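You operate a simulated robot arm through the tools that you are given. There is no shell and no other tool.

You are at the controls of a simulated two-armed robot. One attempt, no reset.

JOB
Lock the empty pot, pump it into the green band, then vent it.
Fine: Vent knob at hold to pump; wait for the result; it ends at zero, knob at hold, lid locked.

Only the result counts: the job must be done as asked and must still hold three seconds after the hand-in. Knocking over, shifting, dropping, spilling or breaking anything else fails it. A push-on lid holds only when it is set on centred and level and pressed home; a screw cap is set on level and turned clockwise until tight.

ROBOT AND FRAMES
Two 7-joint arms with fingered hands on one trunk, on a base that moves. Base frame: it is fixed to the floor where the robot stands at the start and does not move with it; the origin is under the middle of the robot, x ahead of it, y to its left, z up. Readings come in m, degrees, newtons and seconds.
The left shoulder is at the start at [0.052, 0.173, 1.143], the right one opposite. With the tool pointing down near the work surface each hand reaches from about 0.36 to 0.8 m from the robot's upright axis, wherever it stands, measured 20 degrees to its own side. Places, roughly: can marked berry sample [0.25, -1.25, 1]; can marked lime sample [0.25, -1.25, 1]; can marked peach sample [0.75, -1.5, 0.75]; can marked plain sample [0.5, -1.5, 0.75]; domed pot lid [0.7, -1.9, 1]; pot lever with green ball [0.9, -1.5, 0.9]; pot screen [0.6, -1.7, 1]; red knob marked vent [0.6, -1.6, 0.9]; steel pot [0.8, -1.7, 0.9]; yellow pump plunger [0.7, -1.5, 1]. Payload 3.5 kg a hand.
Tool frame (each hand has its own): the origin (TCP) lies between the finger pads and is the grasp point; the fingertips stand 0.025 m ahead of it; z points along the fingers, y is the line along which they close. The gripper opens to 0.088 m; its body begins 0.029 m behind the TCP. The gripper is a hand of 3 fingers: y runs from the thumb to the fingers, the wrist lies at [-0.013, -0.097, -0.162] in the tool frame.
Orientation is told as [roll, pitch, yaw] about the base's x, y, z axes, in that order, counted from this pose: with the fingers straight down and the wrist toward the robot, the tool's x, y and z point along [0, 1, 0], [1, 0, 0] and [0, 0, -1] of the base frame.

CONTROLS
- The arms move only by the tool send_rows. It takes "left_deltas", "right_deltas" or both (then of equal length, played together; a hand with none holds still); each is a list of rows, each a list of 6 numbers: the turn, a rotation vector about the tool's x, y, z in degrees, then the shift along the tool's x, y, z in m. In form: [[rx, ry, rz, dx, dy, dz], ...]. A call has 1 to 20 rows; each row shifts and turns the commanded pose from where the row before left it, along the tool's axes as they then stand. Rows are played at 5 a second. More than 0.05 m and 8.6 degrees between two rows, and nothing of the call is played. Where a pose cannot be reached the arm comes as near as it can. A force on the tool above 50 N (or 10 N above the force at the start of the call, whichever is more), or a blocked arm, ends the call early, and 0.2 s more pass. In this call time passes only in rows, and 0.2 s behind the last. The reply holds the time, the measured pose of the TCP, the force on the tool along the base axes, the opening and the grip force, in the units named above and with some noise, with the torque about the TCP (base axes, N m) and any sound that the robot's microphone picked up, and new pictures: "pictures" is both (left out), scene, wrist or none (wrist: the cameras of the hands that moved).
- Cameras (640 x 400 px; columns grow to the right, rows downward): "scene" is now at [0.1523, 0.0121, 1.3786]; the picture's right is [0.07, -1.00, -0.01], its down [-0.51, -0.03, -0.86] and it looks along [0.86, 0.07, -0.51] (base axes); focal length 280 px, centre (320, 200). "left" rides on the left gripper at [-0.058, -0.085, -0.099] in its tool frame; the picture's right is [-0.67, -0.35, 0.66], its down [0.68, -0.63, 0.37] and it looks along [0.29, 0.69, 0.66] (tool axes); focal length 261 px, centre (320, 200). "right" rides on the right gripper at [0.058, -0.085, -0.099] in its tool frame; the picture's right is [-0.67, 0.35, -0.66], its down [-0.69, -0.63, 0.37] and it looks along [-0.28, 0.69, 0.66] (tool axes); focal length 261 px, centre (320, 200). There is no depth. A picture from a camera that has moved, and an enlarged one, comes with that camera's place and axes in the base frame and with its lens. The place of the scene camera against the robot may be out by one fixed shift of up to 0.012 m in any direction.
- move_column(by): moves the trunk up (or, below 0, down) by that many m; the arms and the scene camera ride with it, the base frame stays. It gives what a move gives, with no picture.
- steer(legs): drives the robot by 1 to 6 legs, each [ahead, left, turn to the left] in m, m and degrees, along the robot's own axes; the way and the turn of a leg run together, so that a leg with both is an arc; at most 1.5 m and 180 degrees a leg. The arms and the cameras ride along, it lands a little off, and it stops where it bumps. It gives what a move gives, and a new picture of the scene camera.
- finger_targets(index, middle, thumb_bend, thumb_turn, hand): sets how far each is bent, from 0 (flat) to 1 (curled in); at 0.3 the hand is open as for a grip, at 0.7 the pads meet at the TCP. One left out holds its place. A second passes; each finger stops where it meets its share of the squeeze, and holds until it gets a number again. It is the only way to open and close the hand. It gives what a move gives, with no picture; readings hold the bend of each and the force on the fingers (four entries, about 0 where the hand has none), thumb and palm. thumb_turn goes from beside the hand (0) to across from the fingers (1), as for a grip.
- turn_head(pan, tilt): turns the head with the scene camera to pan (to the left, within 86 degrees either way) and tilt (down, from -29 to 69), counted from straight ahead of the robot (the tilt from the chest, where the trunk bows). It gives what a move gives, and a new picture of the scene camera.
- inspect(camera, box): a new picture of the part [left, top, right, bottom] of that camera's present view, enlarged. The clock stands still meanwhile.
- close_job(): hands the job in; it is judged then, once.

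Nothing tells you exact positions but the pictures and the camera data. Unless the task says otherwise, let go and move clear before handing in.

The tools are called after ">>>" by a JSON object that holds its "fn" and its "kwargs". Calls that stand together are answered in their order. send_rows: Moves the arms, as the interface text tells. Its arguments: {"type":"object","properties":{"left_deltas":{"type":"array","items":{"type":"array","items":{"type":"number"}}},"right_deltas":{"type":"array","items":{"type":"array","items":{"type":"number"}}},"pictures":{"type":"string","enum":["both","scene","wrist","none"]}},"required":[]} The other tools are called the same way: move_column (by) moves the trunk up or down; finger_targets (index, middle, thumb_bend, thumb_turn, hand) moves the fingers one by one; steer (legs) drives the base; turn_head (pan, tilt) turns the head that bears the scene camera; inspect (camera, box) takes an enlarged picture of a part of a camera's view; close_job () hands the job in.

At the start:

```text
clock: 0.0
left_tcp_pos: [0.4551, 0.1468, 1.2017]
left_orientation: [0.1, -0.1, 0.0]
left_force: [0.4, 1.0, 0.0]
left_ft_torque: [0.03, 0.0, 0.01]
left_opening: 0.0878
left_grip_force: 0.1
left_shape: jaw
left_bend: [0.3, 0.3, 0.3, 0.98]
left_finger forces: [0.0, 0.0, 0.1, 0.1, 0.0, 0.1]
right_tcp_pos: [0.5274, -0.1848, 1.1913]
right_orientation: [0.0, 0.0, 0.0]
right_force: [-0.2, 0.1, -0.4]
right_ft_torque: [0.02, 0.0, 0.01]
right_opening: 0.0876
right_grip_force: 0.0
right_shape: jaw
right_bend: [0.3, 0.3, 0.3, 0.98]
right_finger forces: [0.0, 0.0, 0.0, 0.1, 0.1, 0.0]
trunk travel left (down, up): [-0.225, 0.23]
robot x, y, heading: [-0.0007, -0.0029, -0.0]
head pan, tilt (commanded): [4.1, 22.5]
```

scene: 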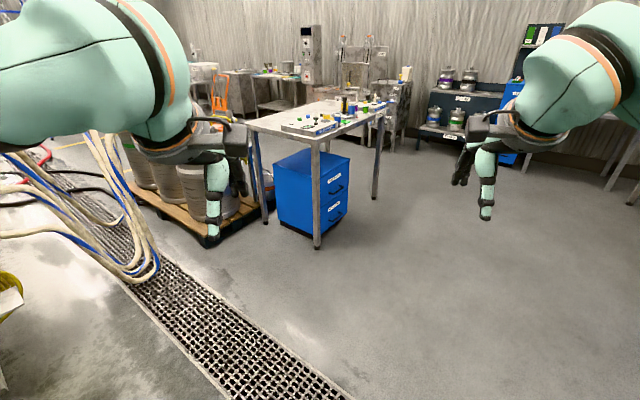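
right: 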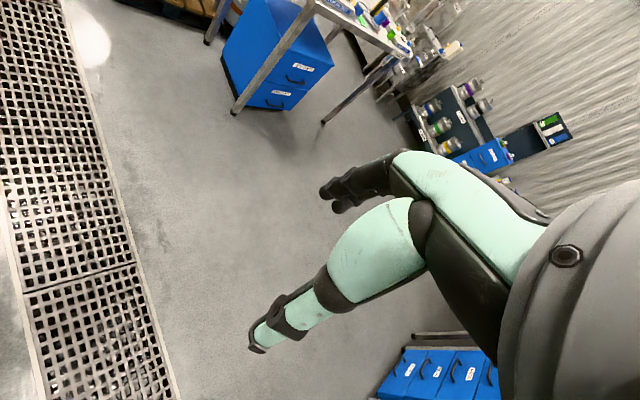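
left: 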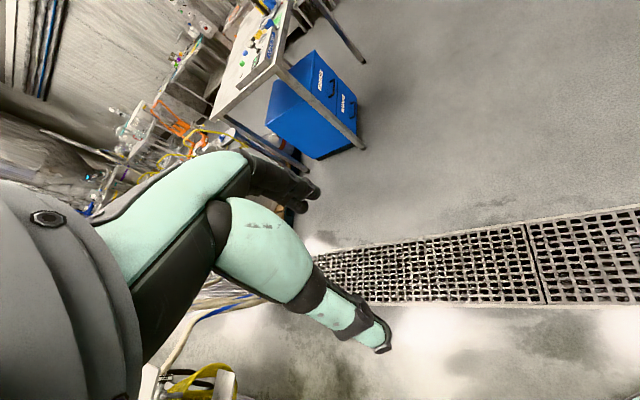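

The bench with the pot should be off to my right around [0.8, -1.7, 0.9], which is outside the current view. I'll turn the head to the right to find it.

>>> {"fn": "turn_head", "kwargs": {"pan": -65, "tilt": 20}}

```text
clock: 1.4
left_tcp_pos: [0.4553, 0.147, 1.2014]
left_orientation: [0.0, -0.1, 0.0]
left_force: [-0.6, 1.1, 0.3]
left_ft_torque: [0.0, -0.01, -0.01]
left_opening: 0.0877
left_grip_force: 0.1
left_shape: jaw
left_bend: [0.3, 0.3, 0.3, 0.98]
left_finger forces: [0.0, 0.1, 0.0, 0.0, 0.0, 0.0]
right_tcp_pos: [0.5285, -0.1854, 1.1918]
right_orientation: [0.1, 0.0, 0.0]
right_force: [-0.5, -0.2, -0.2]
right_ft_torque: [0.01, 0.01, -0.04]
right_opening: 0.0874
right_grip_force: 0.0
right_shape: jaw
right_bend: [0.3, 0.3, 0.3, 0.98]
right_finger forces: [0.1, 0.0, 0.0, 0.0, 0.0, 0.0]
trunk travel left (down, up): [-0.225, 0.23]
robot x, y, heading: [0.0013, -0.0, 0.1]
head pan, tilt (commanded): [-65.0, 20.0]
camera scene: at [0.1004, -0.0788, 1.39], right [-0.9, -0.42, 0.13], down [-0.27, 0.31, -0.91], along [0.35, -0.85, -0.39], focal length 280 px, centre (320, 200)
```

scene: 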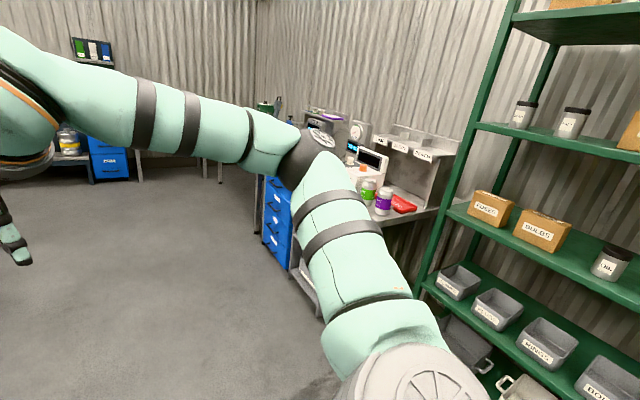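

I see a bench with cans and a white appliance behind the right arm. I'll zoom in on it before driving.

>>> {"fn": "inspect", "kwargs": {"camera": "scene", "box": [240, 90, 480, 240]}}

```text
2.67 times, centred on (360, 165) of scene
camera zoom: at [0.1004, -0.0788, 1.39], right [-0.9, -0.42, 0.13], down [-0.27, 0.31, -0.91], along [0.35, -0.85, -0.39], focal length 746 px, centre (213, 293)
```

zoom: 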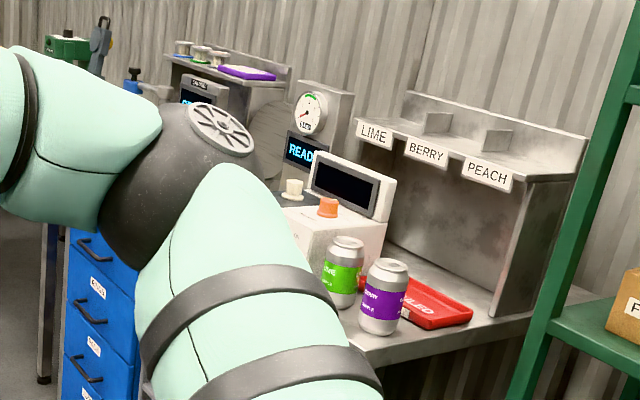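

The bench stands along the right wall and faces +y, with a green rack beside it at lower x. I'll turn to face it and move sideways so the pot is in front of me, still standing well back.

>>> {"fn": "steer", "kwargs": {"legs": [[0, 0, -90], [0, 0.65, 0]]}}

>>> {"fn": "turn_head", "kwargs": {"pan": 0, "tilt": 25}}

```text
clock: 8.9
left_tcp_pos: [0.788, -0.4698, 1.2026]
left_orientation: [0.0, -0.1, -91.0]
left_force: [-0.8, 0.7, 0.2]
left_ft_torque: [-0.01, 0.01, 0.01]
left_opening: 0.0879
left_grip_force: 0.1
left_shape: jaw
left_bend: [0.3, 0.3, 0.3, 0.98]
left_finger forces: [0.0, 0.0, 0.1, 0.0, 0.1, 0.0]
right_tcp_pos: [0.4549, -0.5374, 1.1911]
right_orientation: [0.1, 0.0, -91.1]
right_force: [-0.7, 0.2, 0.2]
right_ft_torque: [0.01, 0.03, 0.0]
right_opening: 0.0878
right_grip_force: 0.0
right_shape: jaw
right_bend: [0.3, 0.3, 0.3, 0.98]
right_finger forces: [0.0, 0.0, 0.1, 0.0, 0.0, 0.1]
trunk travel left (down, up): [-0.225, 0.23]
robot x, y, heading: [0.6512, -0.0129, -91.0]
head pan, tilt (commanded): [-65.0, 20.0]
camera scene: at [0.5571, -0.1117, 1.39], right [-0.41, 0.91, 0.13], down [0.32, 0.27, -0.91], along [-0.86, -0.33, -0.39], focal length 280 px, centre (320, 200)
```

scene: 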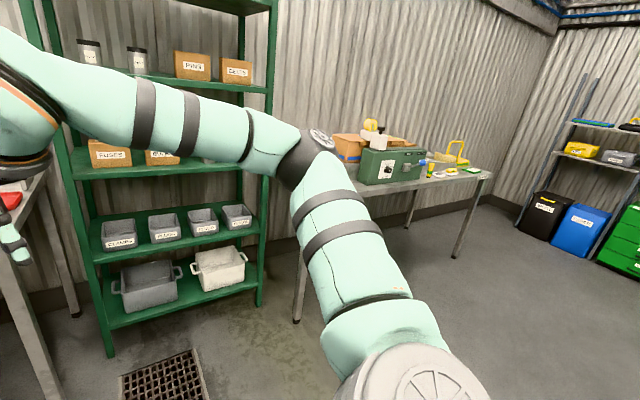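

```text
clock: 10.2
left_tcp_pos: [0.7893, -0.4688, 1.2023]
left_orientation: [0.0, -0.2, -91.0]
left_force: [-0.5, -0.2, 1.0]
left_ft_torque: [-0.03, -0.02, 0.0]
left_opening: 0.0875
left_grip_force: 0.0
left_shape: jaw
left_bend: [0.3, 0.3, 0.3, 0.98]
left_finger forces: [0.0, 0.0, 0.0, 0.0, 0.0, 0.0]
right_tcp_pos: [0.455, -0.5368, 1.1905]
right_orientation: [-0.1, 0.0, -91.1]
right_force: [-0.1, -0.1, 0.0]
right_ft_torque: [0.0, 0.01, 0.03]
right_opening: 0.0877
right_grip_force: 0.1
right_shape: jaw
right_bend: [0.3, 0.3, 0.3, 0.98]
right_finger forces: [0.0, 0.0, 0.0, 0.0, 0.1, 0.0]
trunk travel left (down, up): [-0.225, 0.23]
robot x, y, heading: [0.6475, -0.0102, -91.1]
head pan, tilt (commanded): [0.0, 25.0]
camera scene: at [0.6409, -0.1644, 1.3747], right [-1.0, 0.02, 0.0], down [0.01, 0.55, -0.84], along [-0.02, -0.84, -0.55], focal length 280 px, centre (320, 200)
```

scene: 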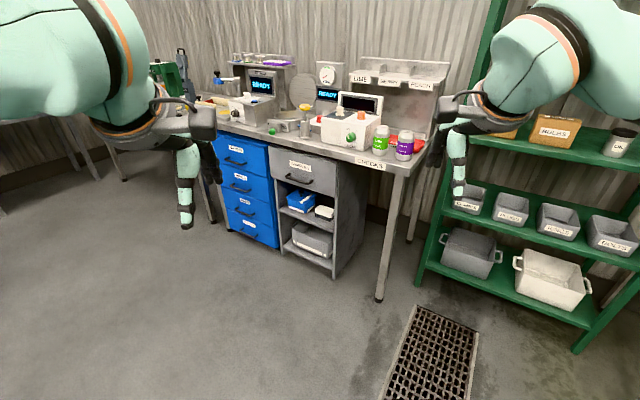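

>>> {"fn": "inspect", "kwargs": {"camera": "scene", "box": [200, 50, 440, 200]}}

```text
2.67 times, centred on (320, 125) of scene
camera zoom: at [0.6409, -0.1644, 1.3747], right [-1.0, 0.02, 0.0], down [0.01, 0.55, -0.84], along [-0.02, -0.84, -0.55], focal length 746 px, centre (320, 400)
```

zoom: 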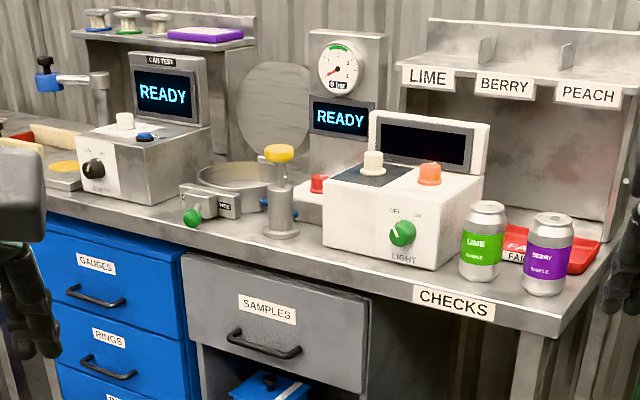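

I can see the pot: an open steel bowl on a base with the disc lid hinged open behind it, a lever with a green ball, the yellow plunger in front, the red knob on a white block, and a gauge and READY screen behind. I'll move closer for a better view.

>>> {"fn": "steer", "kwargs": {"legs": [[0.6, 0, 1]]}}

>>> {"fn": "turn_head", "kwargs": {"pan": 0, "tilt": 25}}

>>> {"fn": "inspect", "kwargs": {"camera": "scene", "box": [160, 60, 480, 260]}}

```text
clock: 13.7
left_tcp_pos: [0.7929, -1.0702, 1.2025]
left_orientation: [0.0, 0.0, -89.9]
left_force: [-0.4, -0.8, 0.3]
left_ft_torque: [-0.01, 0.01, 0.02]
left_opening: 0.0878
left_grip_force: 0.1
left_shape: jaw
left_bend: [0.3, 0.3, 0.3, 0.98]
left_finger forces: [0.0, 0.0, 0.1, 0.0, 0.0, 0.1]
right_tcp_pos: [0.4611, -1.1446, 1.1918]
right_orientation: [0.0, 0.0, -90.0]
right_force: [-0.5, -0.2, 0.4]
right_ft_torque: [0.01, -0.02, 0.02]
right_opening: 0.0878
right_grip_force: 0.0
right_shape: jaw
right_bend: [0.3, 0.3, 0.3, 0.98]
right_finger forces: [0.0, 0.0, 0.0, 0.0, 0.0, 0.1]
trunk travel left (down, up): [-0.225, 0.23]
robot x, y, heading: [0.6456, -0.618, -90.0]
head pan, tilt (commanded): [0.0, 25.0]
camera scene: at [0.6386, -0.7682, 1.3748], right [-1.0, 0.0, 0.0], down [0.0, 0.54, -0.84], along [0.0, -0.84, -0.54], focal length 280 px, centre (320, 200)
```

scene: 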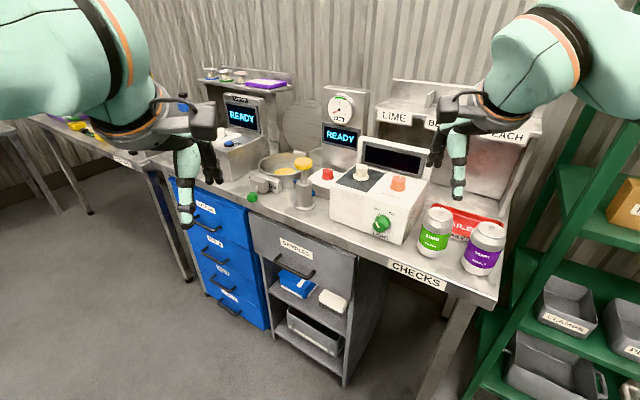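

```text
clock: 14.3
left_tcp_pos: [0.7921, -1.0707, 1.2017]
left_orientation: [0.0, 0.1, -89.9]
left_force: [-0.7, 0.1, 0.4]
left_ft_torque: [-0.02, 0.01, 0.01]
left_opening: 0.0877
left_grip_force: 0.1
left_shape: jaw
left_bend: [0.3, 0.3, 0.3, 0.98]
left_finger forces: [0.1, 0.1, 0.1, 0.0, 0.0, 0.0]
right_tcp_pos: [0.4604, -1.1448, 1.1904]
right_orientation: [0.0, 0.0, -90.0]
right_force: [-0.2, 0.4, -0.4]
right_ft_torque: [-0.02, -0.02, 0.02]
right_opening: 0.0874
right_grip_force: 0.1
right_shape: jaw
right_bend: [0.3, 0.3, 0.3, 0.98]
right_finger forces: [0.0, 0.0, 0.1, 0.0, 0.1, 0.0]
trunk travel left (down, up): [-0.225, 0.23]
robot x, y, heading: [0.6433, -0.616, -89.8]
head pan, tilt (commanded): [0.0, 25.0]
camera scene: at [0.6386, -0.7688, 1.3747], right [-1.0, 0.0, 0.0], down [0.0, 0.55, -0.84], along [0.0, -0.84, -0.55], focal length 280 px, centre (320, 200)
```

scene: 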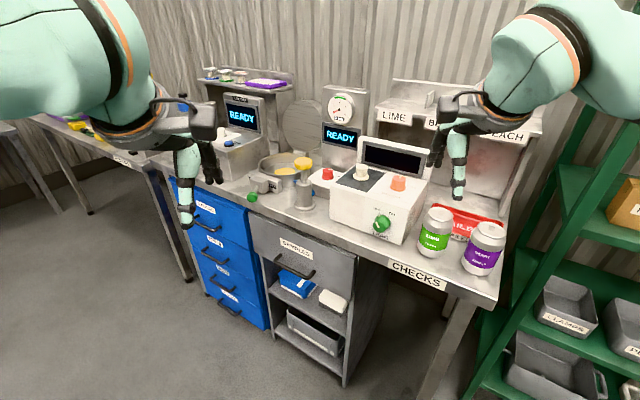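

```text
2.00 times, centred on (320, 160) of scene
camera zoom: at [0.6386, -0.7688, 1.3747], right [-1.0, 0.0, 0.0], down [0.0, 0.55, -0.84], along [0.0, -0.84, -0.55], focal length 560 px, centre (320, 280)
```

zoom: 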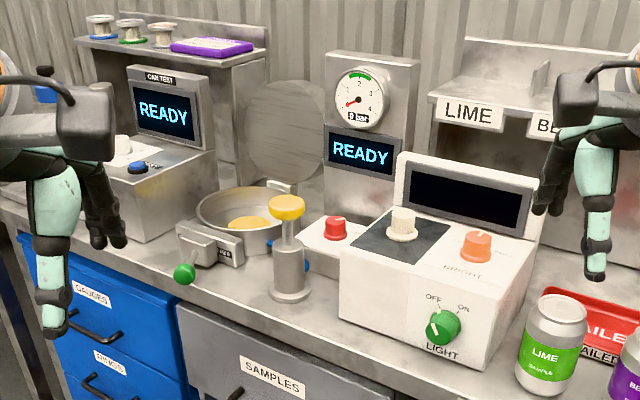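

I'm close enough to make out a bowl with a hinged lid standing open behind it. I'll get a little nearer and look down into the pot.

>>> {"fn": "steer", "kwargs": {"legs": [[0.25, 0.05, 0]]}}

>>> {"fn": "turn_head", "kwargs": {"pan": 0, "tilt": 35}}

>>> {"fn": "inspect", "kwargs": {"camera": "scene", "box": [160, 50, 400, 200]}}

```text
clock: 16.1
left_tcp_pos: [0.846, -1.3203, 1.2017]
left_orientation: [0.0, 0.0, -89.5]
left_force: [0.1, -0.6, 0.0]
left_ft_torque: [0.03, 0.03, -0.03]
left_opening: 0.0876
left_grip_force: 0.0
left_shape: jaw
left_bend: [0.3, 0.3, 0.3, 0.98]
left_finger forces: [0.0, 0.1, 0.0, 0.1, 0.0, 0.0]
right_tcp_pos: [0.5142, -1.3959, 1.1915]
right_orientation: [0.0, 0.1, -89.5]
right_force: [-0.1, -0.1, 0.3]
right_ft_torque: [-0.02, 0.02, 0.01]
right_opening: 0.0876
right_grip_force: 0.1
right_shape: jaw
right_bend: [0.3, 0.3, 0.3, 0.98]
right_finger forces: [0.1, 0.0, 0.0, 0.0, 0.0, 0.0]
trunk travel left (down, up): [-0.225, 0.23]
robot x, y, heading: [0.6954, -0.8686, -89.3]
head pan, tilt (commanded): [0.0, 25.0]
camera scene: at [0.6904, -1.0187, 1.3749], right [-1.0, -0.01, 0.0], down [0.0, 0.54, -0.84], along [0.01, -0.84, -0.54], focal length 280 px, centre (320, 200)
```

scene: 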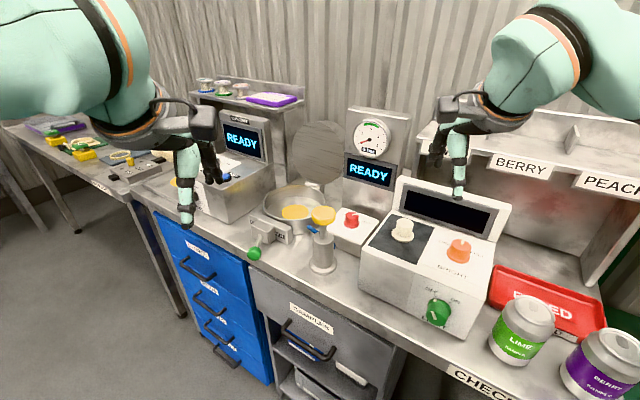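

```text
clock: 16.8
left_tcp_pos: [0.8462, -1.3223, 1.2001]
left_orientation: [0.0, 0.1, -89.4]
left_force: [-0.2, 0.3, 0.2]
left_ft_torque: [0.01, 0.0, 0.01]
left_opening: 0.0875
left_grip_force: 0.2
left_shape: jaw
left_bend: [0.3, 0.3, 0.3, 0.98]
left_finger forces: [0.1, 0.0, 0.1, 0.0, 0.1, 0.0]
right_tcp_pos: [0.5139, -1.3978, 1.1907]
right_orientation: [0.2, 0.1, -89.4]
right_force: [0.8, -0.6, -0.2]
right_ft_torque: [0.0, -0.02, 0.01]
right_opening: 0.0878
right_grip_force: 0.1
right_shape: jaw
right_bend: [0.3, 0.3, 0.3, 0.98]
right_finger forces: [0.0, 0.0, 0.1, 0.0, 0.1, 0.0]
trunk travel left (down, up): [-0.225, 0.23]
robot x, y, heading: [0.6951, -0.8668, -89.5]
head pan, tilt (commanded): [0.0, 35.0]
camera scene: at [0.6906, -1.0141, 1.3596], right [-1.0, -0.01, 0.0], down [-0.01, 0.68, -0.73], along [0.01, -0.73, -0.68], focal length 280 px, centre (320, 200)
```

scene: 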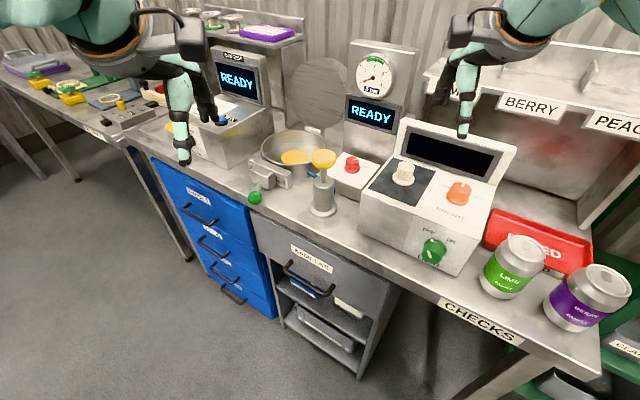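

```text
2.67 times, centred on (280, 125) of scene
camera zoom: at [0.6906, -1.0141, 1.3596], right [-1.0, -0.01, 0.0], down [-0.01, 0.68, -0.73], along [0.01, -0.73, -0.68], focal length 746 px, centre (427, 400)
```

zoom: 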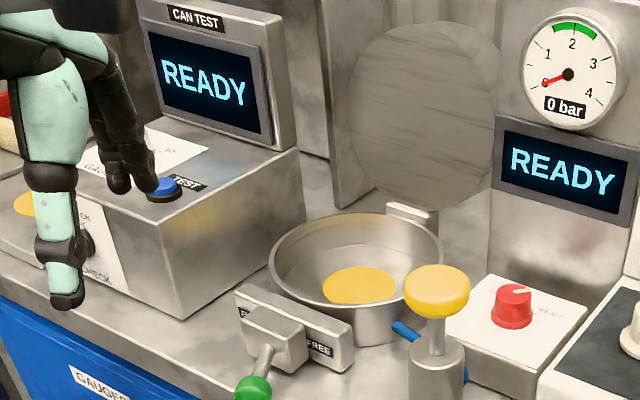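

The gauge reads 0 to 4 bar with a green band near 2, and the lever block has FREE on one side. I'll zoom in on the labels.

>>> {"fn": "inspect", "kwargs": {"camera": "scene", "box": [235, 130, 331, 220]}}

>>> {"fn": "inspect", "kwargs": {"camera": "scene", "box": [320, 45, 416, 205]}}

>>> {"fn": "inspect", "kwargs": {"camera": "scene", "box": [325, 145, 389, 185]}}

```text
4.44 times, centred on (283, 175) of scene
camera zoom: at [0.6906, -1.0141, 1.3596], right [-1.0, -0.01, 0.0], down [-0.01, 0.68, -0.73], along [0.01, -0.73, -0.68], focal length 1244 px, centre (484, 311)
```

zoom: 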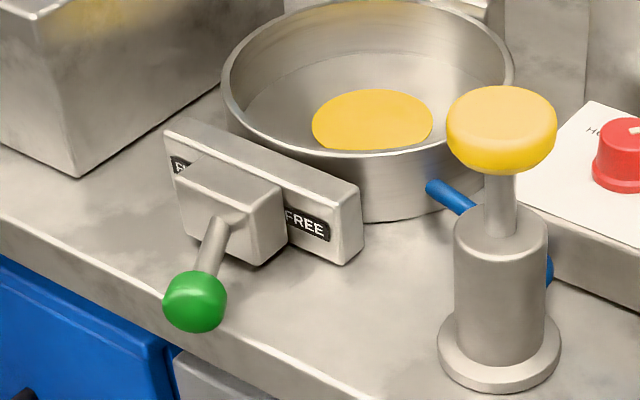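

```text
2.50 times, centred on (368, 125) of scene
camera zoom: at [0.6906, -1.0141, 1.3596], right [-1.0, -0.01, 0.0], down [-0.01, 0.68, -0.73], along [0.01, -0.73, -0.68], focal length 700 px, centre (200, 388)
```

zoom: 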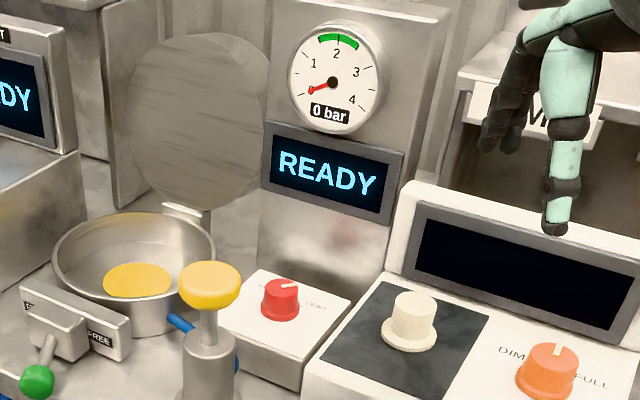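

```text
10.00 times, centred on (357, 165) of scene
camera zoom: at [0.6906, -1.0141, 1.3596], right [-1.0, -0.01, 0.0], down [-0.01, 0.68, -0.73], along [0.01, -0.73, -0.68], focal length 2799 px, centre (-50, 550)
```

zoom: 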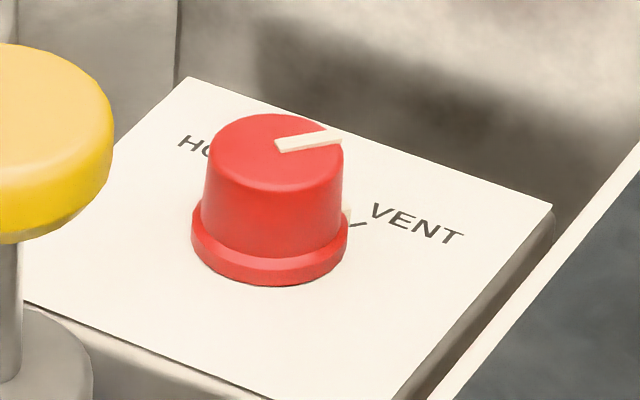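

>>> {"fn": "inspect", "kwargs": {"camera": "scene", "box": [250, 155, 298, 210]}}

>>> {"fn": "inspect", "kwargs": {"camera": "scene", "box": [270, 110, 350, 160]}}

>>> {"fn": "inspect", "kwargs": {"camera": "left", "box": [0, 0, 640, 400]}}

>>> {"fn": "inspect", "kwargs": {"camera": "right", "box": [0, 0, 640, 400]}}

```text
7.27 times, centred on (274, 182) of scene
camera zoom: at [0.6906, -1.0141, 1.3596], right [-1.0, -0.01, 0.0], down [-0.01, 0.68, -0.73], along [0.01, -0.73, -0.68], focal length 2036 px, centre (654, 327)
```

zoom: 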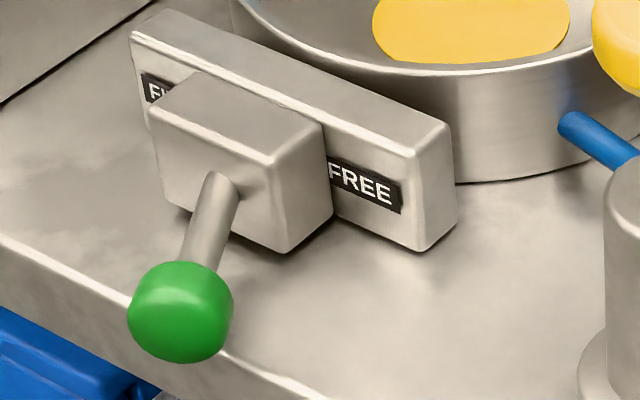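

```text
8.00 times, centred on (310, 135) of scene
camera zoom: at [0.6906, -1.0141, 1.3596], right [-1.0, -0.01, 0.0], down [-0.01, 0.68, -0.73], along [0.01, -0.73, -0.68], focal length 2239 px, centre (400, 720)
```

zoom: 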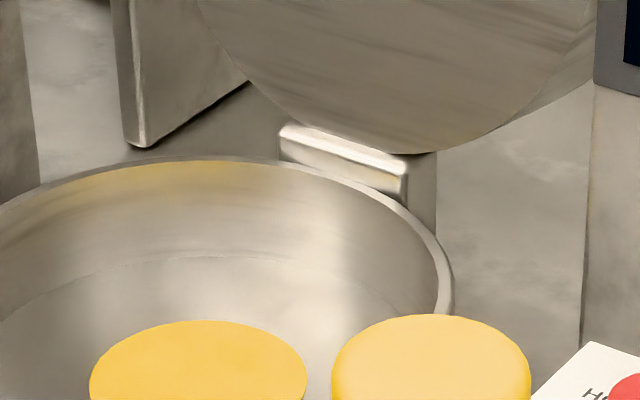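

```text
1.00 times, centred on (320, 200) of left (not enlarged: the box is as wide or as high as the picture)
camera zoom: at [0.7872, -1.2372, 1.3012], right [-0.67, 0.34, -0.65], down [0.68, 0.64, -0.37], along [0.29, -0.69, -0.66], focal length 261 px, centre (320, 200)
```

zoom: 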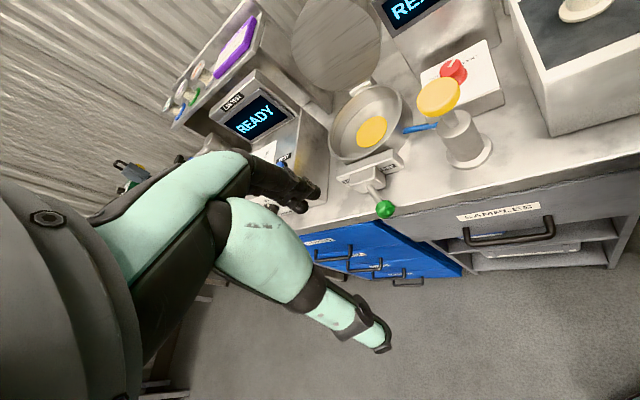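

```text
1.00 times, centred on (320, 200) of right (not enlarged: the box is as wide or as high as the picture)
camera zoom: at [0.5711, -1.3122, 1.29], right [-0.67, -0.35, 0.66], down [-0.69, 0.62, -0.37], along [-0.28, -0.7, -0.66], focal length 261 px, centre (320, 200)
```

zoom: 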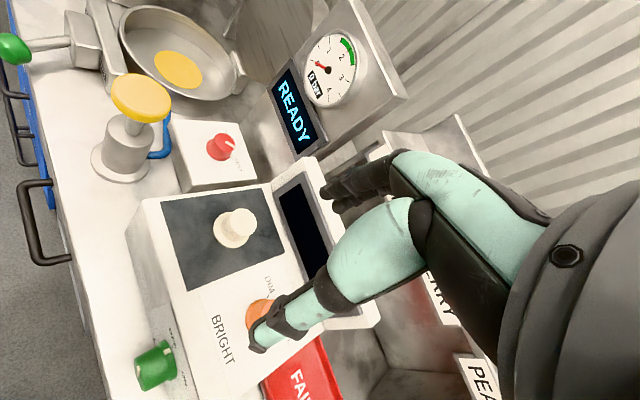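

>>> {"fn": "inspect", "kwargs": {"camera": "left", "box": [320, 130, 416, 230]}}

>>> {"fn": "inspect", "kwargs": {"camera": "right", "box": [160, 100, 290, 200]}}

>>> {"fn": "inspect", "kwargs": {"camera": "left", "box": [280, 0, 440, 100]}}

>>> {"fn": "inspect", "kwargs": {"camera": "right", "box": [0, 0, 250, 150]}}

```text
4.00 times, centred on (368, 180) of left
camera zoom: at [0.7872, -1.2372, 1.3012], right [-0.67, 0.34, -0.65], down [0.68, 0.64, -0.37], along [0.29, -0.69, -0.66], focal length 1043 px, centre (128, 280)
```

zoom: 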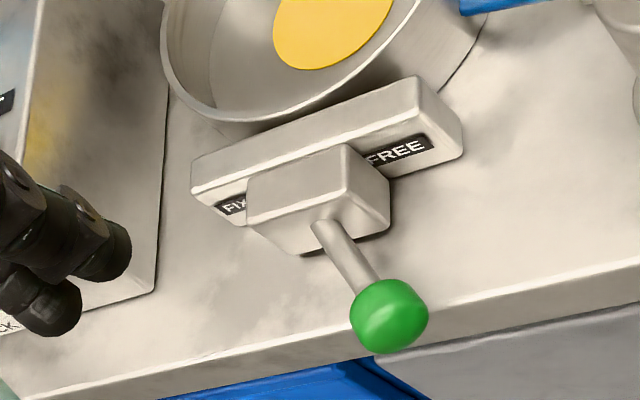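

```text
4.00 times, centred on (225, 150) of right
camera zoom: at [0.5711, -1.3122, 1.29], right [-0.67, -0.35, 0.66], down [-0.69, 0.62, -0.37], along [-0.28, -0.7, -0.66], focal length 1043 px, centre (700, 400)
```

zoom: 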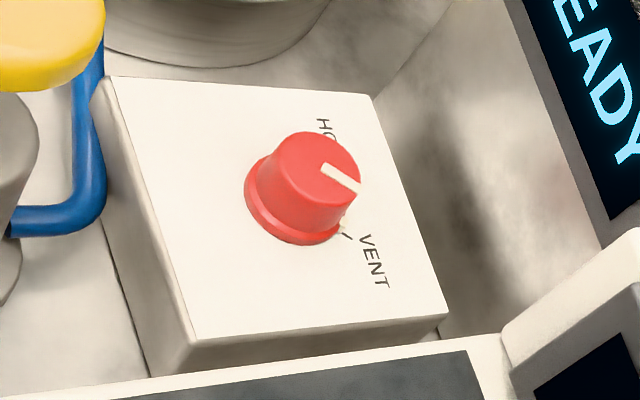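

```text
4.00 times, centred on (360, 50) of left
camera zoom: at [0.7872, -1.2372, 1.3012], right [-0.67, 0.34, -0.65], down [0.68, 0.64, -0.37], along [0.29, -0.69, -0.66], focal length 1043 px, centre (160, 800)
```

zoom: 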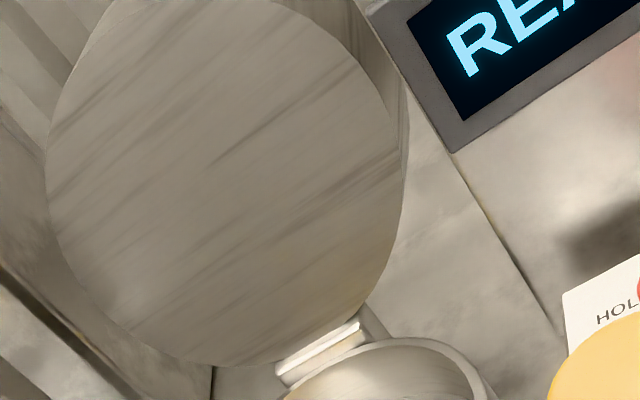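

```text
2.56 times, centred on (125, 75) of right
camera zoom: at [0.5711, -1.3122, 1.29], right [-0.67, -0.35, 0.66], down [-0.69, 0.62, -0.37], along [-0.28, -0.7, -0.66], focal length 667 px, centre (819, 520)
```

zoom: 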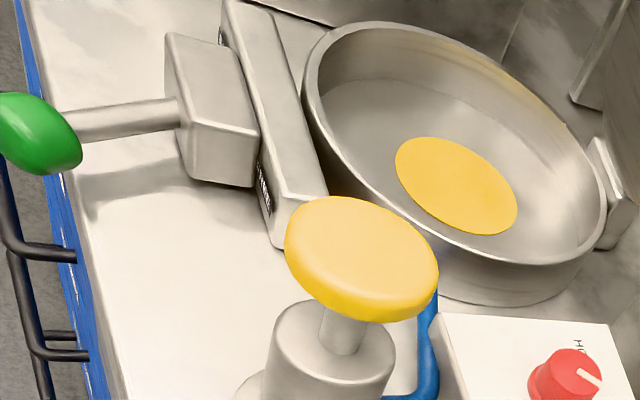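

The lever labels read FIXED on the left and FREE on the right, and the knob points at VENT. I'll raise the trunk so the hands clear everything, roll forward a little, and look down for accurate positions.

>>> {"fn": "move_column", "kwargs": {"by": 0.2}}

>>> {"fn": "steer", "kwargs": {"legs": [[0.18, 0.05, -0.5]]}}

>>> {"fn": "turn_head", "kwargs": {"pan": 0, "tilt": 50}}

```text
clock: 19.0
left_tcp_pos: [0.8456, -1.3204, 1.4022]
left_orientation: [0.1, 0.0, -89.5]
left_force: [0.1, 0.7, 0.6]
left_ft_torque: [0.01, 0.04, 0.01]
left_opening: 0.0874
left_grip_force: 0.1
left_shape: jaw
left_bend: [0.3, 0.3, 0.3, 0.98]
left_finger forces: [0.0, 0.0, 0.0, 0.0, 0.0, 0.1]
right_tcp_pos: [0.5146, -1.3964, 1.3908]
right_orientation: [0.0, 0.0, -89.5]
right_force: [-0.1, 0.7, -0.3]
right_ft_torque: [0.0, 0.01, -0.01]
right_opening: 0.0877
right_grip_force: 0.0
right_shape: jaw
right_bend: [0.3, 0.3, 0.3, 0.98]
right_finger forces: [0.0, 0.1, 0.0, 0.0, 0.0, 0.0]
trunk travel left (down, up): [-0.425, 0.03]
robot x, y, heading: [0.6932, -0.867, -89.4]
head pan, tilt (commanded): [0.0, 35.0]
```

```text
clock: 20.5
left_tcp_pos: [0.8914, -1.4945, 1.4024]
left_orientation: [0.0, -0.3, -89.9]
left_force: [0.3, 0.4, 0.3]
left_ft_torque: [-0.01, -0.05, 0.0]
left_opening: 0.0877
left_grip_force: 0.0
left_shape: jaw
left_bend: [0.3, 0.3, 0.3, 0.98]
left_finger forces: [0.0, 0.1, 0.1, 0.0, 0.0, 0.0]
right_tcp_pos: [0.5606, -1.5673, 1.3923]
right_orientation: [0.2, -0.2, -90.0]
right_force: [-0.7, -0.1, 0.6]
right_ft_torque: [0.01, 0.03, -0.02]
right_opening: 0.0879
right_grip_force: 0.2
right_shape: jaw
right_bend: [0.3, 0.3, 0.3, 0.98]
right_finger forces: [0.1, 0.0, 0.1, 0.0, 0.0, 0.1]
trunk travel left (down, up): [-0.425, 0.03]
robot x, y, heading: [0.7454, -1.0448, -90.0]
head pan, tilt (commanded): [0.0, 35.0]
camera scene: at [0.7383, -1.1136, 1.5801], right [-1.0, 0.0, 0.0], down [0.0, 0.57, -0.82], along [0.0, -0.82, -0.57], focal length 280 px, centre (320, 200)
```

scene: 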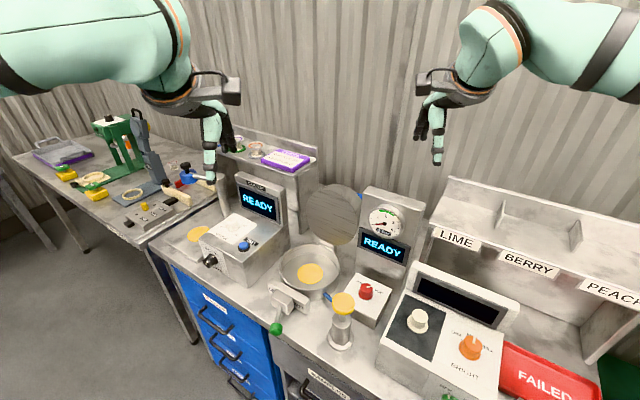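

```text
clock: 21.3
left_tcp_pos: [0.8931, -1.4985, 1.4013]
left_orientation: [0.0, 0.0, -90.0]
left_force: [-0.3, 0.2, 0.7]
left_ft_torque: [-0.01, 0.01, -0.04]
left_opening: 0.088
left_grip_force: 0.1
left_shape: jaw
left_bend: [0.3, 0.3, 0.3, 0.98]
left_finger forces: [0.1, 0.0, 0.1, 0.0, 0.0, 0.0]
right_tcp_pos: [0.5606, -1.5722, 1.3903]
right_orientation: [-0.1, -0.1, -90.1]
right_force: [-0.3, -0.7, 0.6]
right_ft_torque: [0.03, 0.04, 0.03]
right_opening: 0.0875
right_grip_force: 0.1
right_shape: jaw
right_bend: [0.3, 0.3, 0.3, 0.98]
right_finger forces: [0.0, 0.0, 0.1, 0.1, 0.0, 0.1]
trunk travel left (down, up): [-0.425, 0.03]
robot x, y, heading: [0.7454, -1.0442, -89.9]
head pan, tilt (commanded): [0.0, 50.0]
camera scene: at [0.7396, -1.1074, 1.5582], right [-1.0, 0.0, 0.0], down [0.0, 0.77, -0.64], along [0.0, -0.64, -0.77], focal length 280 px, centre (320, 200)
```

scene: 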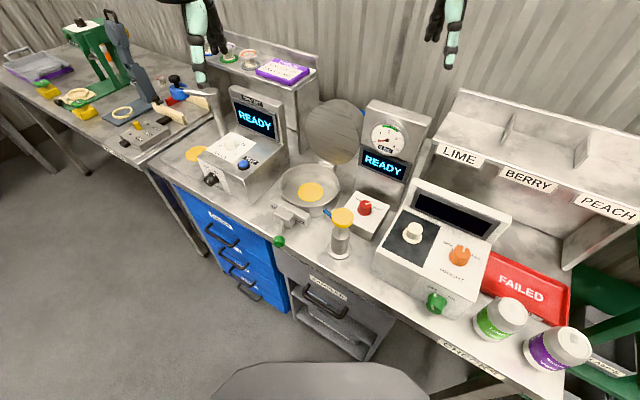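

From here I can see the bench runs at an angle to me, with its left end farther away. I'll zoom in to measure the geometry.

>>> {"fn": "inspect", "kwargs": {"camera": "scene", "box": [240, 130, 400, 270]}}

>>> {"fn": "inspect", "kwargs": {"camera": "scene", "box": [280, 80, 440, 180]}}

>>> {"fn": "inspect", "kwargs": {"camera": "left", "box": [0, 0, 640, 400]}}

>>> {"fn": "inspect", "kwargs": {"camera": "right", "box": [0, 0, 640, 400]}}

```text
2.86 times, centred on (320, 200) of scene
camera zoom: at [0.7396, -1.1074, 1.5582], right [-1.0, 0.0, 0.0], down [0.0, 0.77, -0.64], along [0.0, -0.64, -0.77], focal length 800 px, centre (320, 200)
```

zoom: 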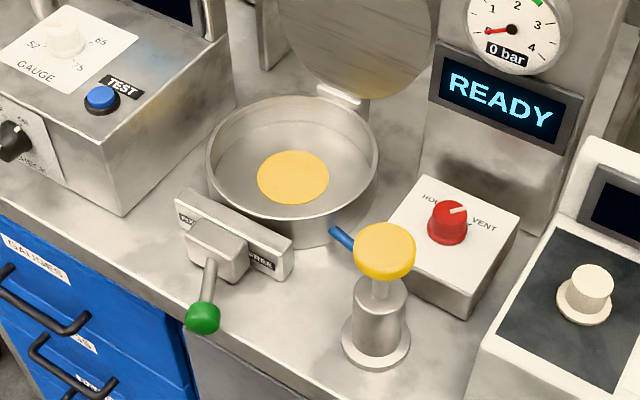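

```text
4.00 times, centred on (360, 130) of scene
camera zoom: at [0.7396, -1.1074, 1.5582], right [-1.0, 0.0, 0.0], down [0.0, 0.77, -0.64], along [0.0, -0.64, -0.77], focal length 1120 px, centre (160, 480)
```

zoom: 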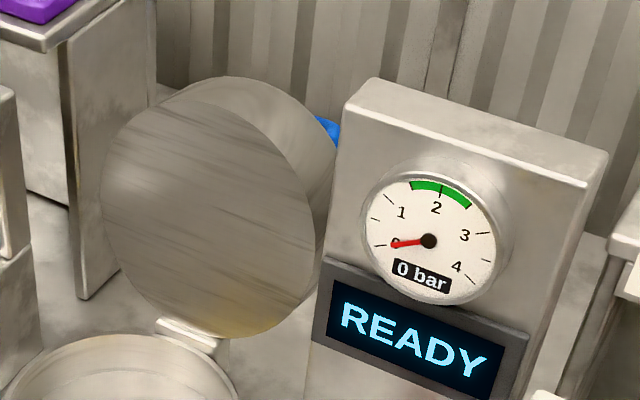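

```text
1.00 times, centred on (320, 200) of left (not enlarged: the box is as wide or as high as the picture)
camera zoom: at [0.8346, -1.4138, 1.5017], right [-0.67, 0.35, -0.66], down [0.68, 0.63, -0.37], along [0.29, -0.69, -0.66], focal length 261 px, centre (320, 200)
```

zoom: 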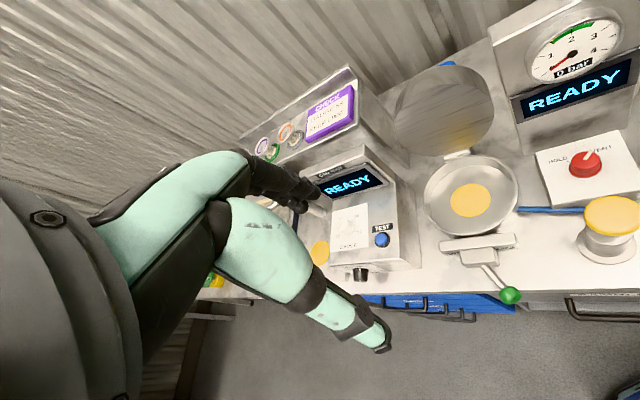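

```text
1.00 times, centred on (320, 200) of right (not enlarged: the box is as wide or as high as the picture)
camera zoom: at [0.618, -1.4872, 1.4905], right [-0.67, -0.35, 0.66], down [-0.69, 0.63, -0.37], along [-0.28, -0.69, -0.66], focal length 261 px, centre (320, 200)
```

zoom: 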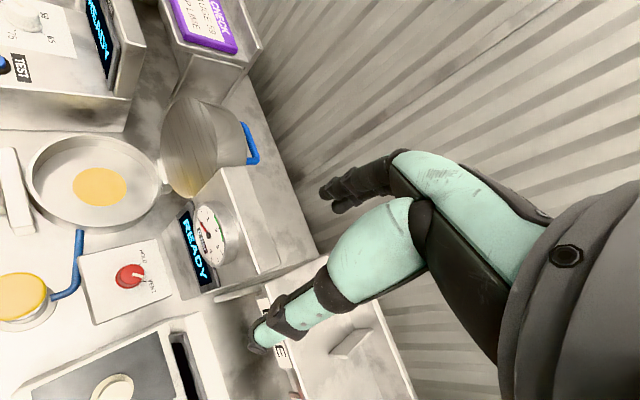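

The bench is turned about 34° from my frame: the pot centre is near [0.78, -1.70], the ball near [0.859, -1.512, 0.90], and the lever pivots, currently at the FREE side. I'll drive so I stand square in front of the pot, with the trunk still raised.

>>> {"fn": "steer", "kwargs": {"legs": [[0, 0.383, 0], [0, 0, -34], [0.11, 0.08, 0]]}}

>>> {"fn": "turn_head", "kwargs": {"pan": 0, "tilt": 45}}

>>> {"fn": "inspect", "kwargs": {"camera": "scene", "box": [200, 80, 440, 280]}}

>>> {"fn": "inspect", "kwargs": {"camera": "left", "box": [0, 0, 640, 400]}}

>>> {"fn": "inspect", "kwargs": {"camera": "right", "box": [0, 0, 640, 400]}}

```text
clock: 26.3
left_tcp_pos: [0.9984, -1.6363, 1.404]
left_orientation: [0.1, -0.1, -124.5]
left_force: [-0.4, 0.7, 0.2]
left_ft_torque: [-0.03, 0.0, 0.03]
left_opening: 0.0876
left_grip_force: 0.0
left_shape: jaw
left_bend: [0.3, 0.3, 0.3, 0.98]
left_finger forces: [0.0, 0.0, 0.0, 0.1, 0.1, 0.0]
right_tcp_pos: [0.6825, -1.5083, 1.3926]
right_orientation: [0.1, -0.2, -124.5]
right_force: [0.0, 0.4, 0.0]
right_ft_torque: [-0.04, -0.02, -0.01]
right_opening: 0.0875
right_grip_force: 0.0
right_shape: jaw
right_bend: [0.3, 0.3, 0.3, 0.98]
right_finger forces: [0.1, 0.0, 0.1, 0.0, 0.0, 0.1]
trunk travel left (down, up): [-0.425, 0.03]
robot x, y, heading: [1.1349, -1.1812, -124.8]
head pan, tilt (commanded): [0.0, 50.0]
camera scene: at [1.0891, -1.2281, 1.5583], right [-0.82, 0.57, 0.0], down [0.44, 0.63, -0.64], along [-0.36, -0.53, -0.77], focal length 280 px, centre (320, 200)
```

scene: 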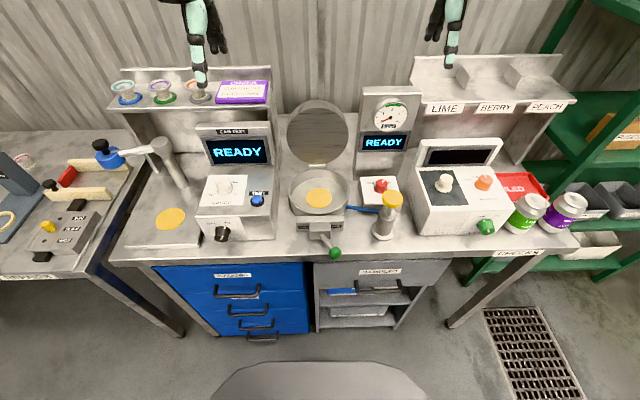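

```text
clock: 26.9
left_tcp_pos: [0.9974, -1.6373, 1.402]
left_orientation: [-0.1, -0.1, -124.5]
left_force: [-0.6, -0.1, -0.4]
left_ft_torque: [0.01, 0.01, 0.02]
left_opening: 0.0879
left_grip_force: 0.1
left_shape: jaw
left_bend: [0.3, 0.3, 0.3, 0.98]
left_finger forces: [0.0, 0.0, 0.0, 0.1, 0.0, 0.0]
right_tcp_pos: [0.6824, -1.5103, 1.3929]
right_orientation: [0.1, -0.2, -124.5]
right_force: [0.3, 1.4, -0.3]
right_ft_torque: [-0.04, -0.02, 0.0]
right_opening: 0.0877
right_grip_force: 0.1
right_shape: jaw
right_bend: [0.3, 0.3, 0.3, 0.98]
right_finger forces: [0.0, 0.1, 0.1, 0.0, 0.1, 0.0]
trunk travel left (down, up): [-0.425, 0.03]
robot x, y, heading: [1.1326, -1.1809, -124.4]
head pan, tilt (commanded): [0.0, 45.0]
camera scene: at [1.0868, -1.2344, 1.5651], right [-0.82, 0.57, 0.0], down [0.4, 0.58, -0.71], along [-0.4, -0.58, -0.71], focal length 280 px, centre (320, 200)
```

scene: 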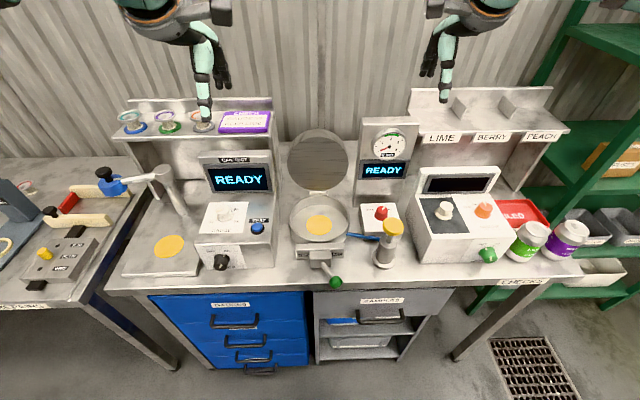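

```text
2.00 times, centred on (320, 180) of scene
camera zoom: at [1.0868, -1.2344, 1.5651], right [-0.82, 0.57, 0.0], down [0.4, 0.58, -0.71], along [-0.4, -0.58, -0.71], focal length 560 px, centre (320, 240)
```

zoom: 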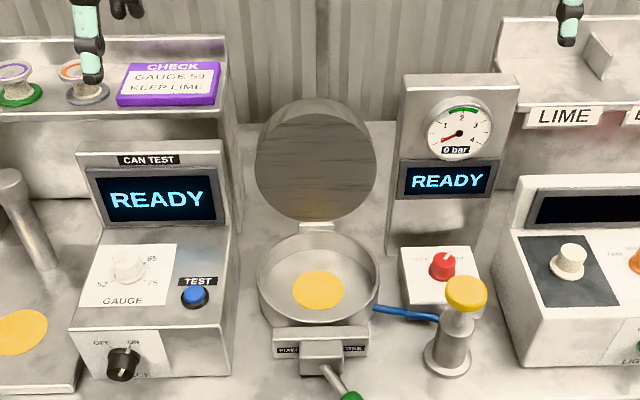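

```text
1.00 times, centred on (320, 200) of left (not enlarged: the box is as wide or as high as the picture)
camera zoom: at [0.9978, -1.5348, 1.5022], right [-0.35, 0.67, -0.66], down [0.92, 0.13, -0.37], along [-0.16, -0.73, -0.66], focal length 261 px, centre (320, 200)
```

zoom: 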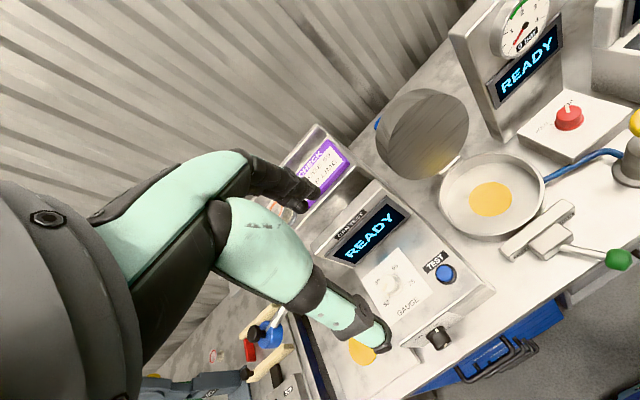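

```text
1.00 times, centred on (320, 200) of right (not enlarged: the box is as wide or as high as the picture)
camera zoom: at [0.7779, -1.4724, 1.4908], right [-0.75, 0.09, 0.66], down [-0.21, 0.91, -0.37], along [-0.63, -0.41, -0.66], focal length 261 px, centre (320, 200)
```

zoom: 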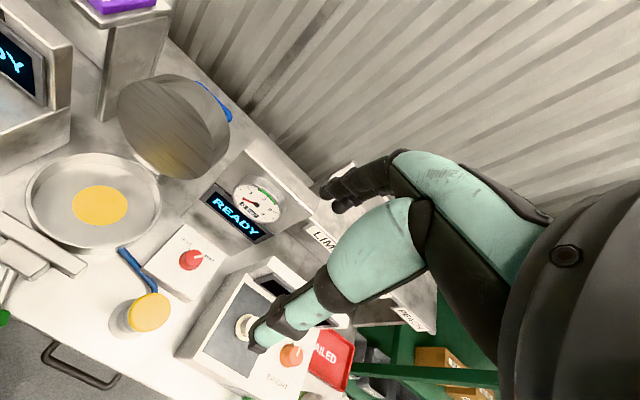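

I'm now facing the bench squarely: lid open behind the pot, lever in front, knob and plunger to the right. I'll take close-ups of the lever and lid for accurate 3D positions.

>>> {"fn": "inspect", "kwargs": {"camera": "scene", "box": [280, 190, 440, 290]}}

>>> {"fn": "inspect", "kwargs": {"camera": "scene", "box": [270, 110, 430, 210]}}

>>> {"fn": "inspect", "kwargs": {"camera": "left", "box": [480, 150, 640, 290]}}

>>> {"fn": "inspect", "kwargs": {"camera": "left", "box": [360, 60, 520, 180]}}

>>> {"fn": "inspect", "kwargs": {"camera": "right", "box": [0, 200, 240, 360]}}

>>> {"fn": "inspect", "kwargs": {"camera": "right", "box": [80, 50, 260, 190]}}

```text
4.00 times, centred on (360, 240) of scene
camera zoom: at [1.0868, -1.2344, 1.5651], right [-0.82, 0.57, 0.0], down [0.4, 0.58, -0.71], along [-0.4, -0.58, -0.71], focal length 1120 px, centre (160, 40)
```

zoom: 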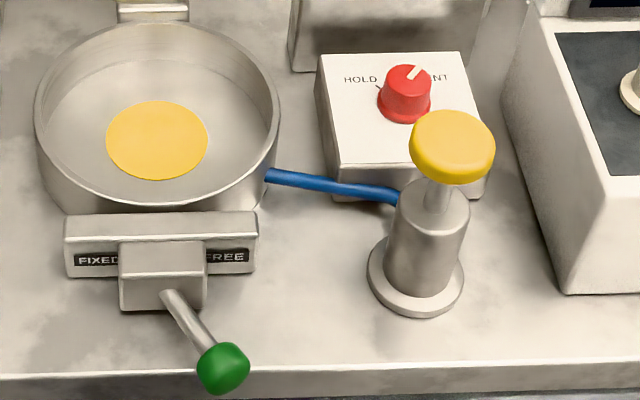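

```text
4.00 times, centred on (350, 160) of scene
camera zoom: at [1.0868, -1.2344, 1.5651], right [-0.82, 0.57, 0.0], down [0.4, 0.58, -0.71], along [-0.4, -0.58, -0.71], focal length 1120 px, centre (200, 360)
```

zoom: 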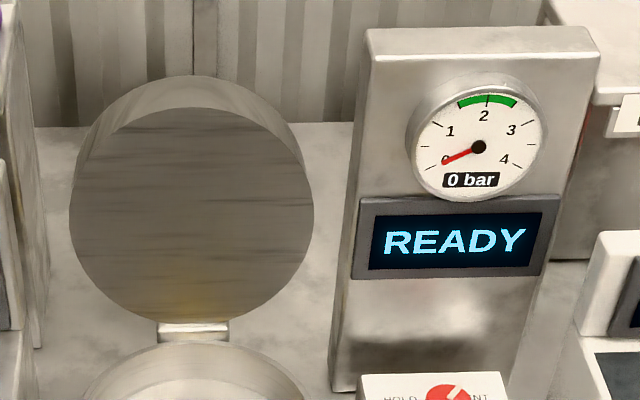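

```text
2.86 times, centred on (560, 220) of left
camera zoom: at [0.9978, -1.5348, 1.5022], right [-0.35, 0.67, -0.66], down [0.92, 0.13, -0.37], along [-0.16, -0.73, -0.66], focal length 745 px, centre (-366, 143)
```

zoom: 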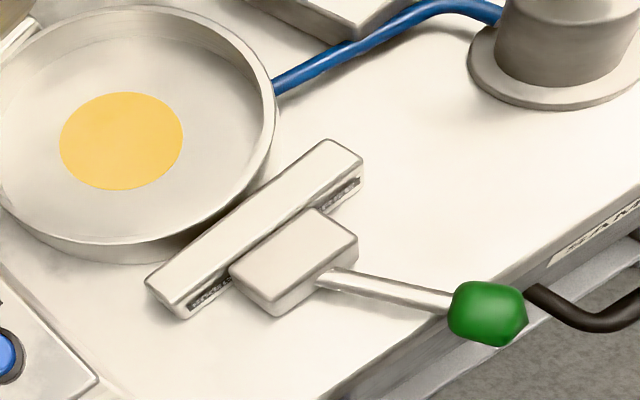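

```text
3.33 times, centred on (440, 120) of left
camera zoom: at [0.9978, -1.5348, 1.5022], right [-0.35, 0.67, -0.66], down [0.92, 0.13, -0.37], along [-0.16, -0.73, -0.66], focal length 869 px, centre (-80, 467)
```

zoom: 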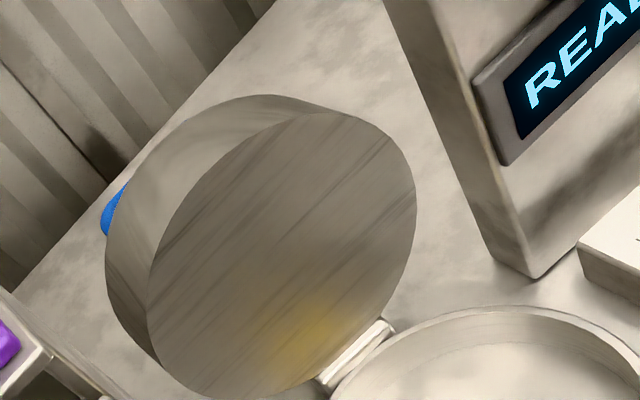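

```text
2.50 times, centred on (120, 280) of right
camera zoom: at [0.7779, -1.4724, 1.4908], right [-0.75, 0.09, 0.66], down [-0.21, 0.91, -0.37], along [-0.63, -0.41, -0.66], focal length 652 px, centre (820, 0)
```

zoom: 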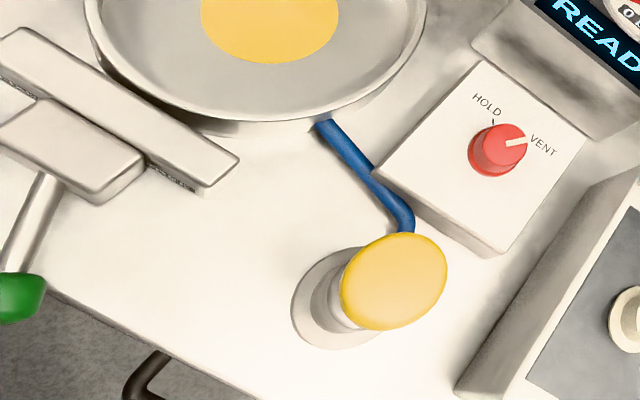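

```text
2.86 times, centred on (170, 120) of right
camera zoom: at [0.7779, -1.4724, 1.4908], right [-0.75, 0.09, 0.66], down [-0.21, 0.91, -0.37], along [-0.63, -0.41, -0.66], focal length 745 px, centre (749, 429)
```

zoom: 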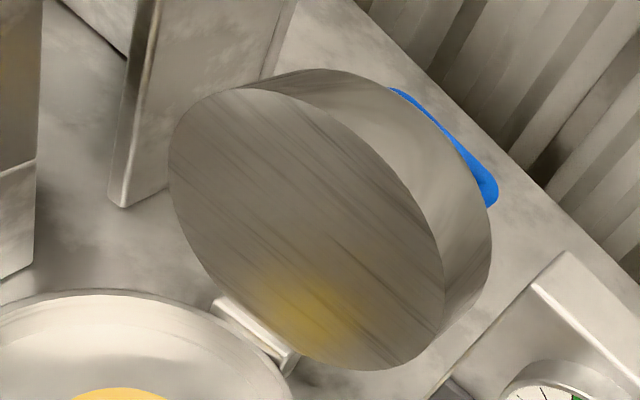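

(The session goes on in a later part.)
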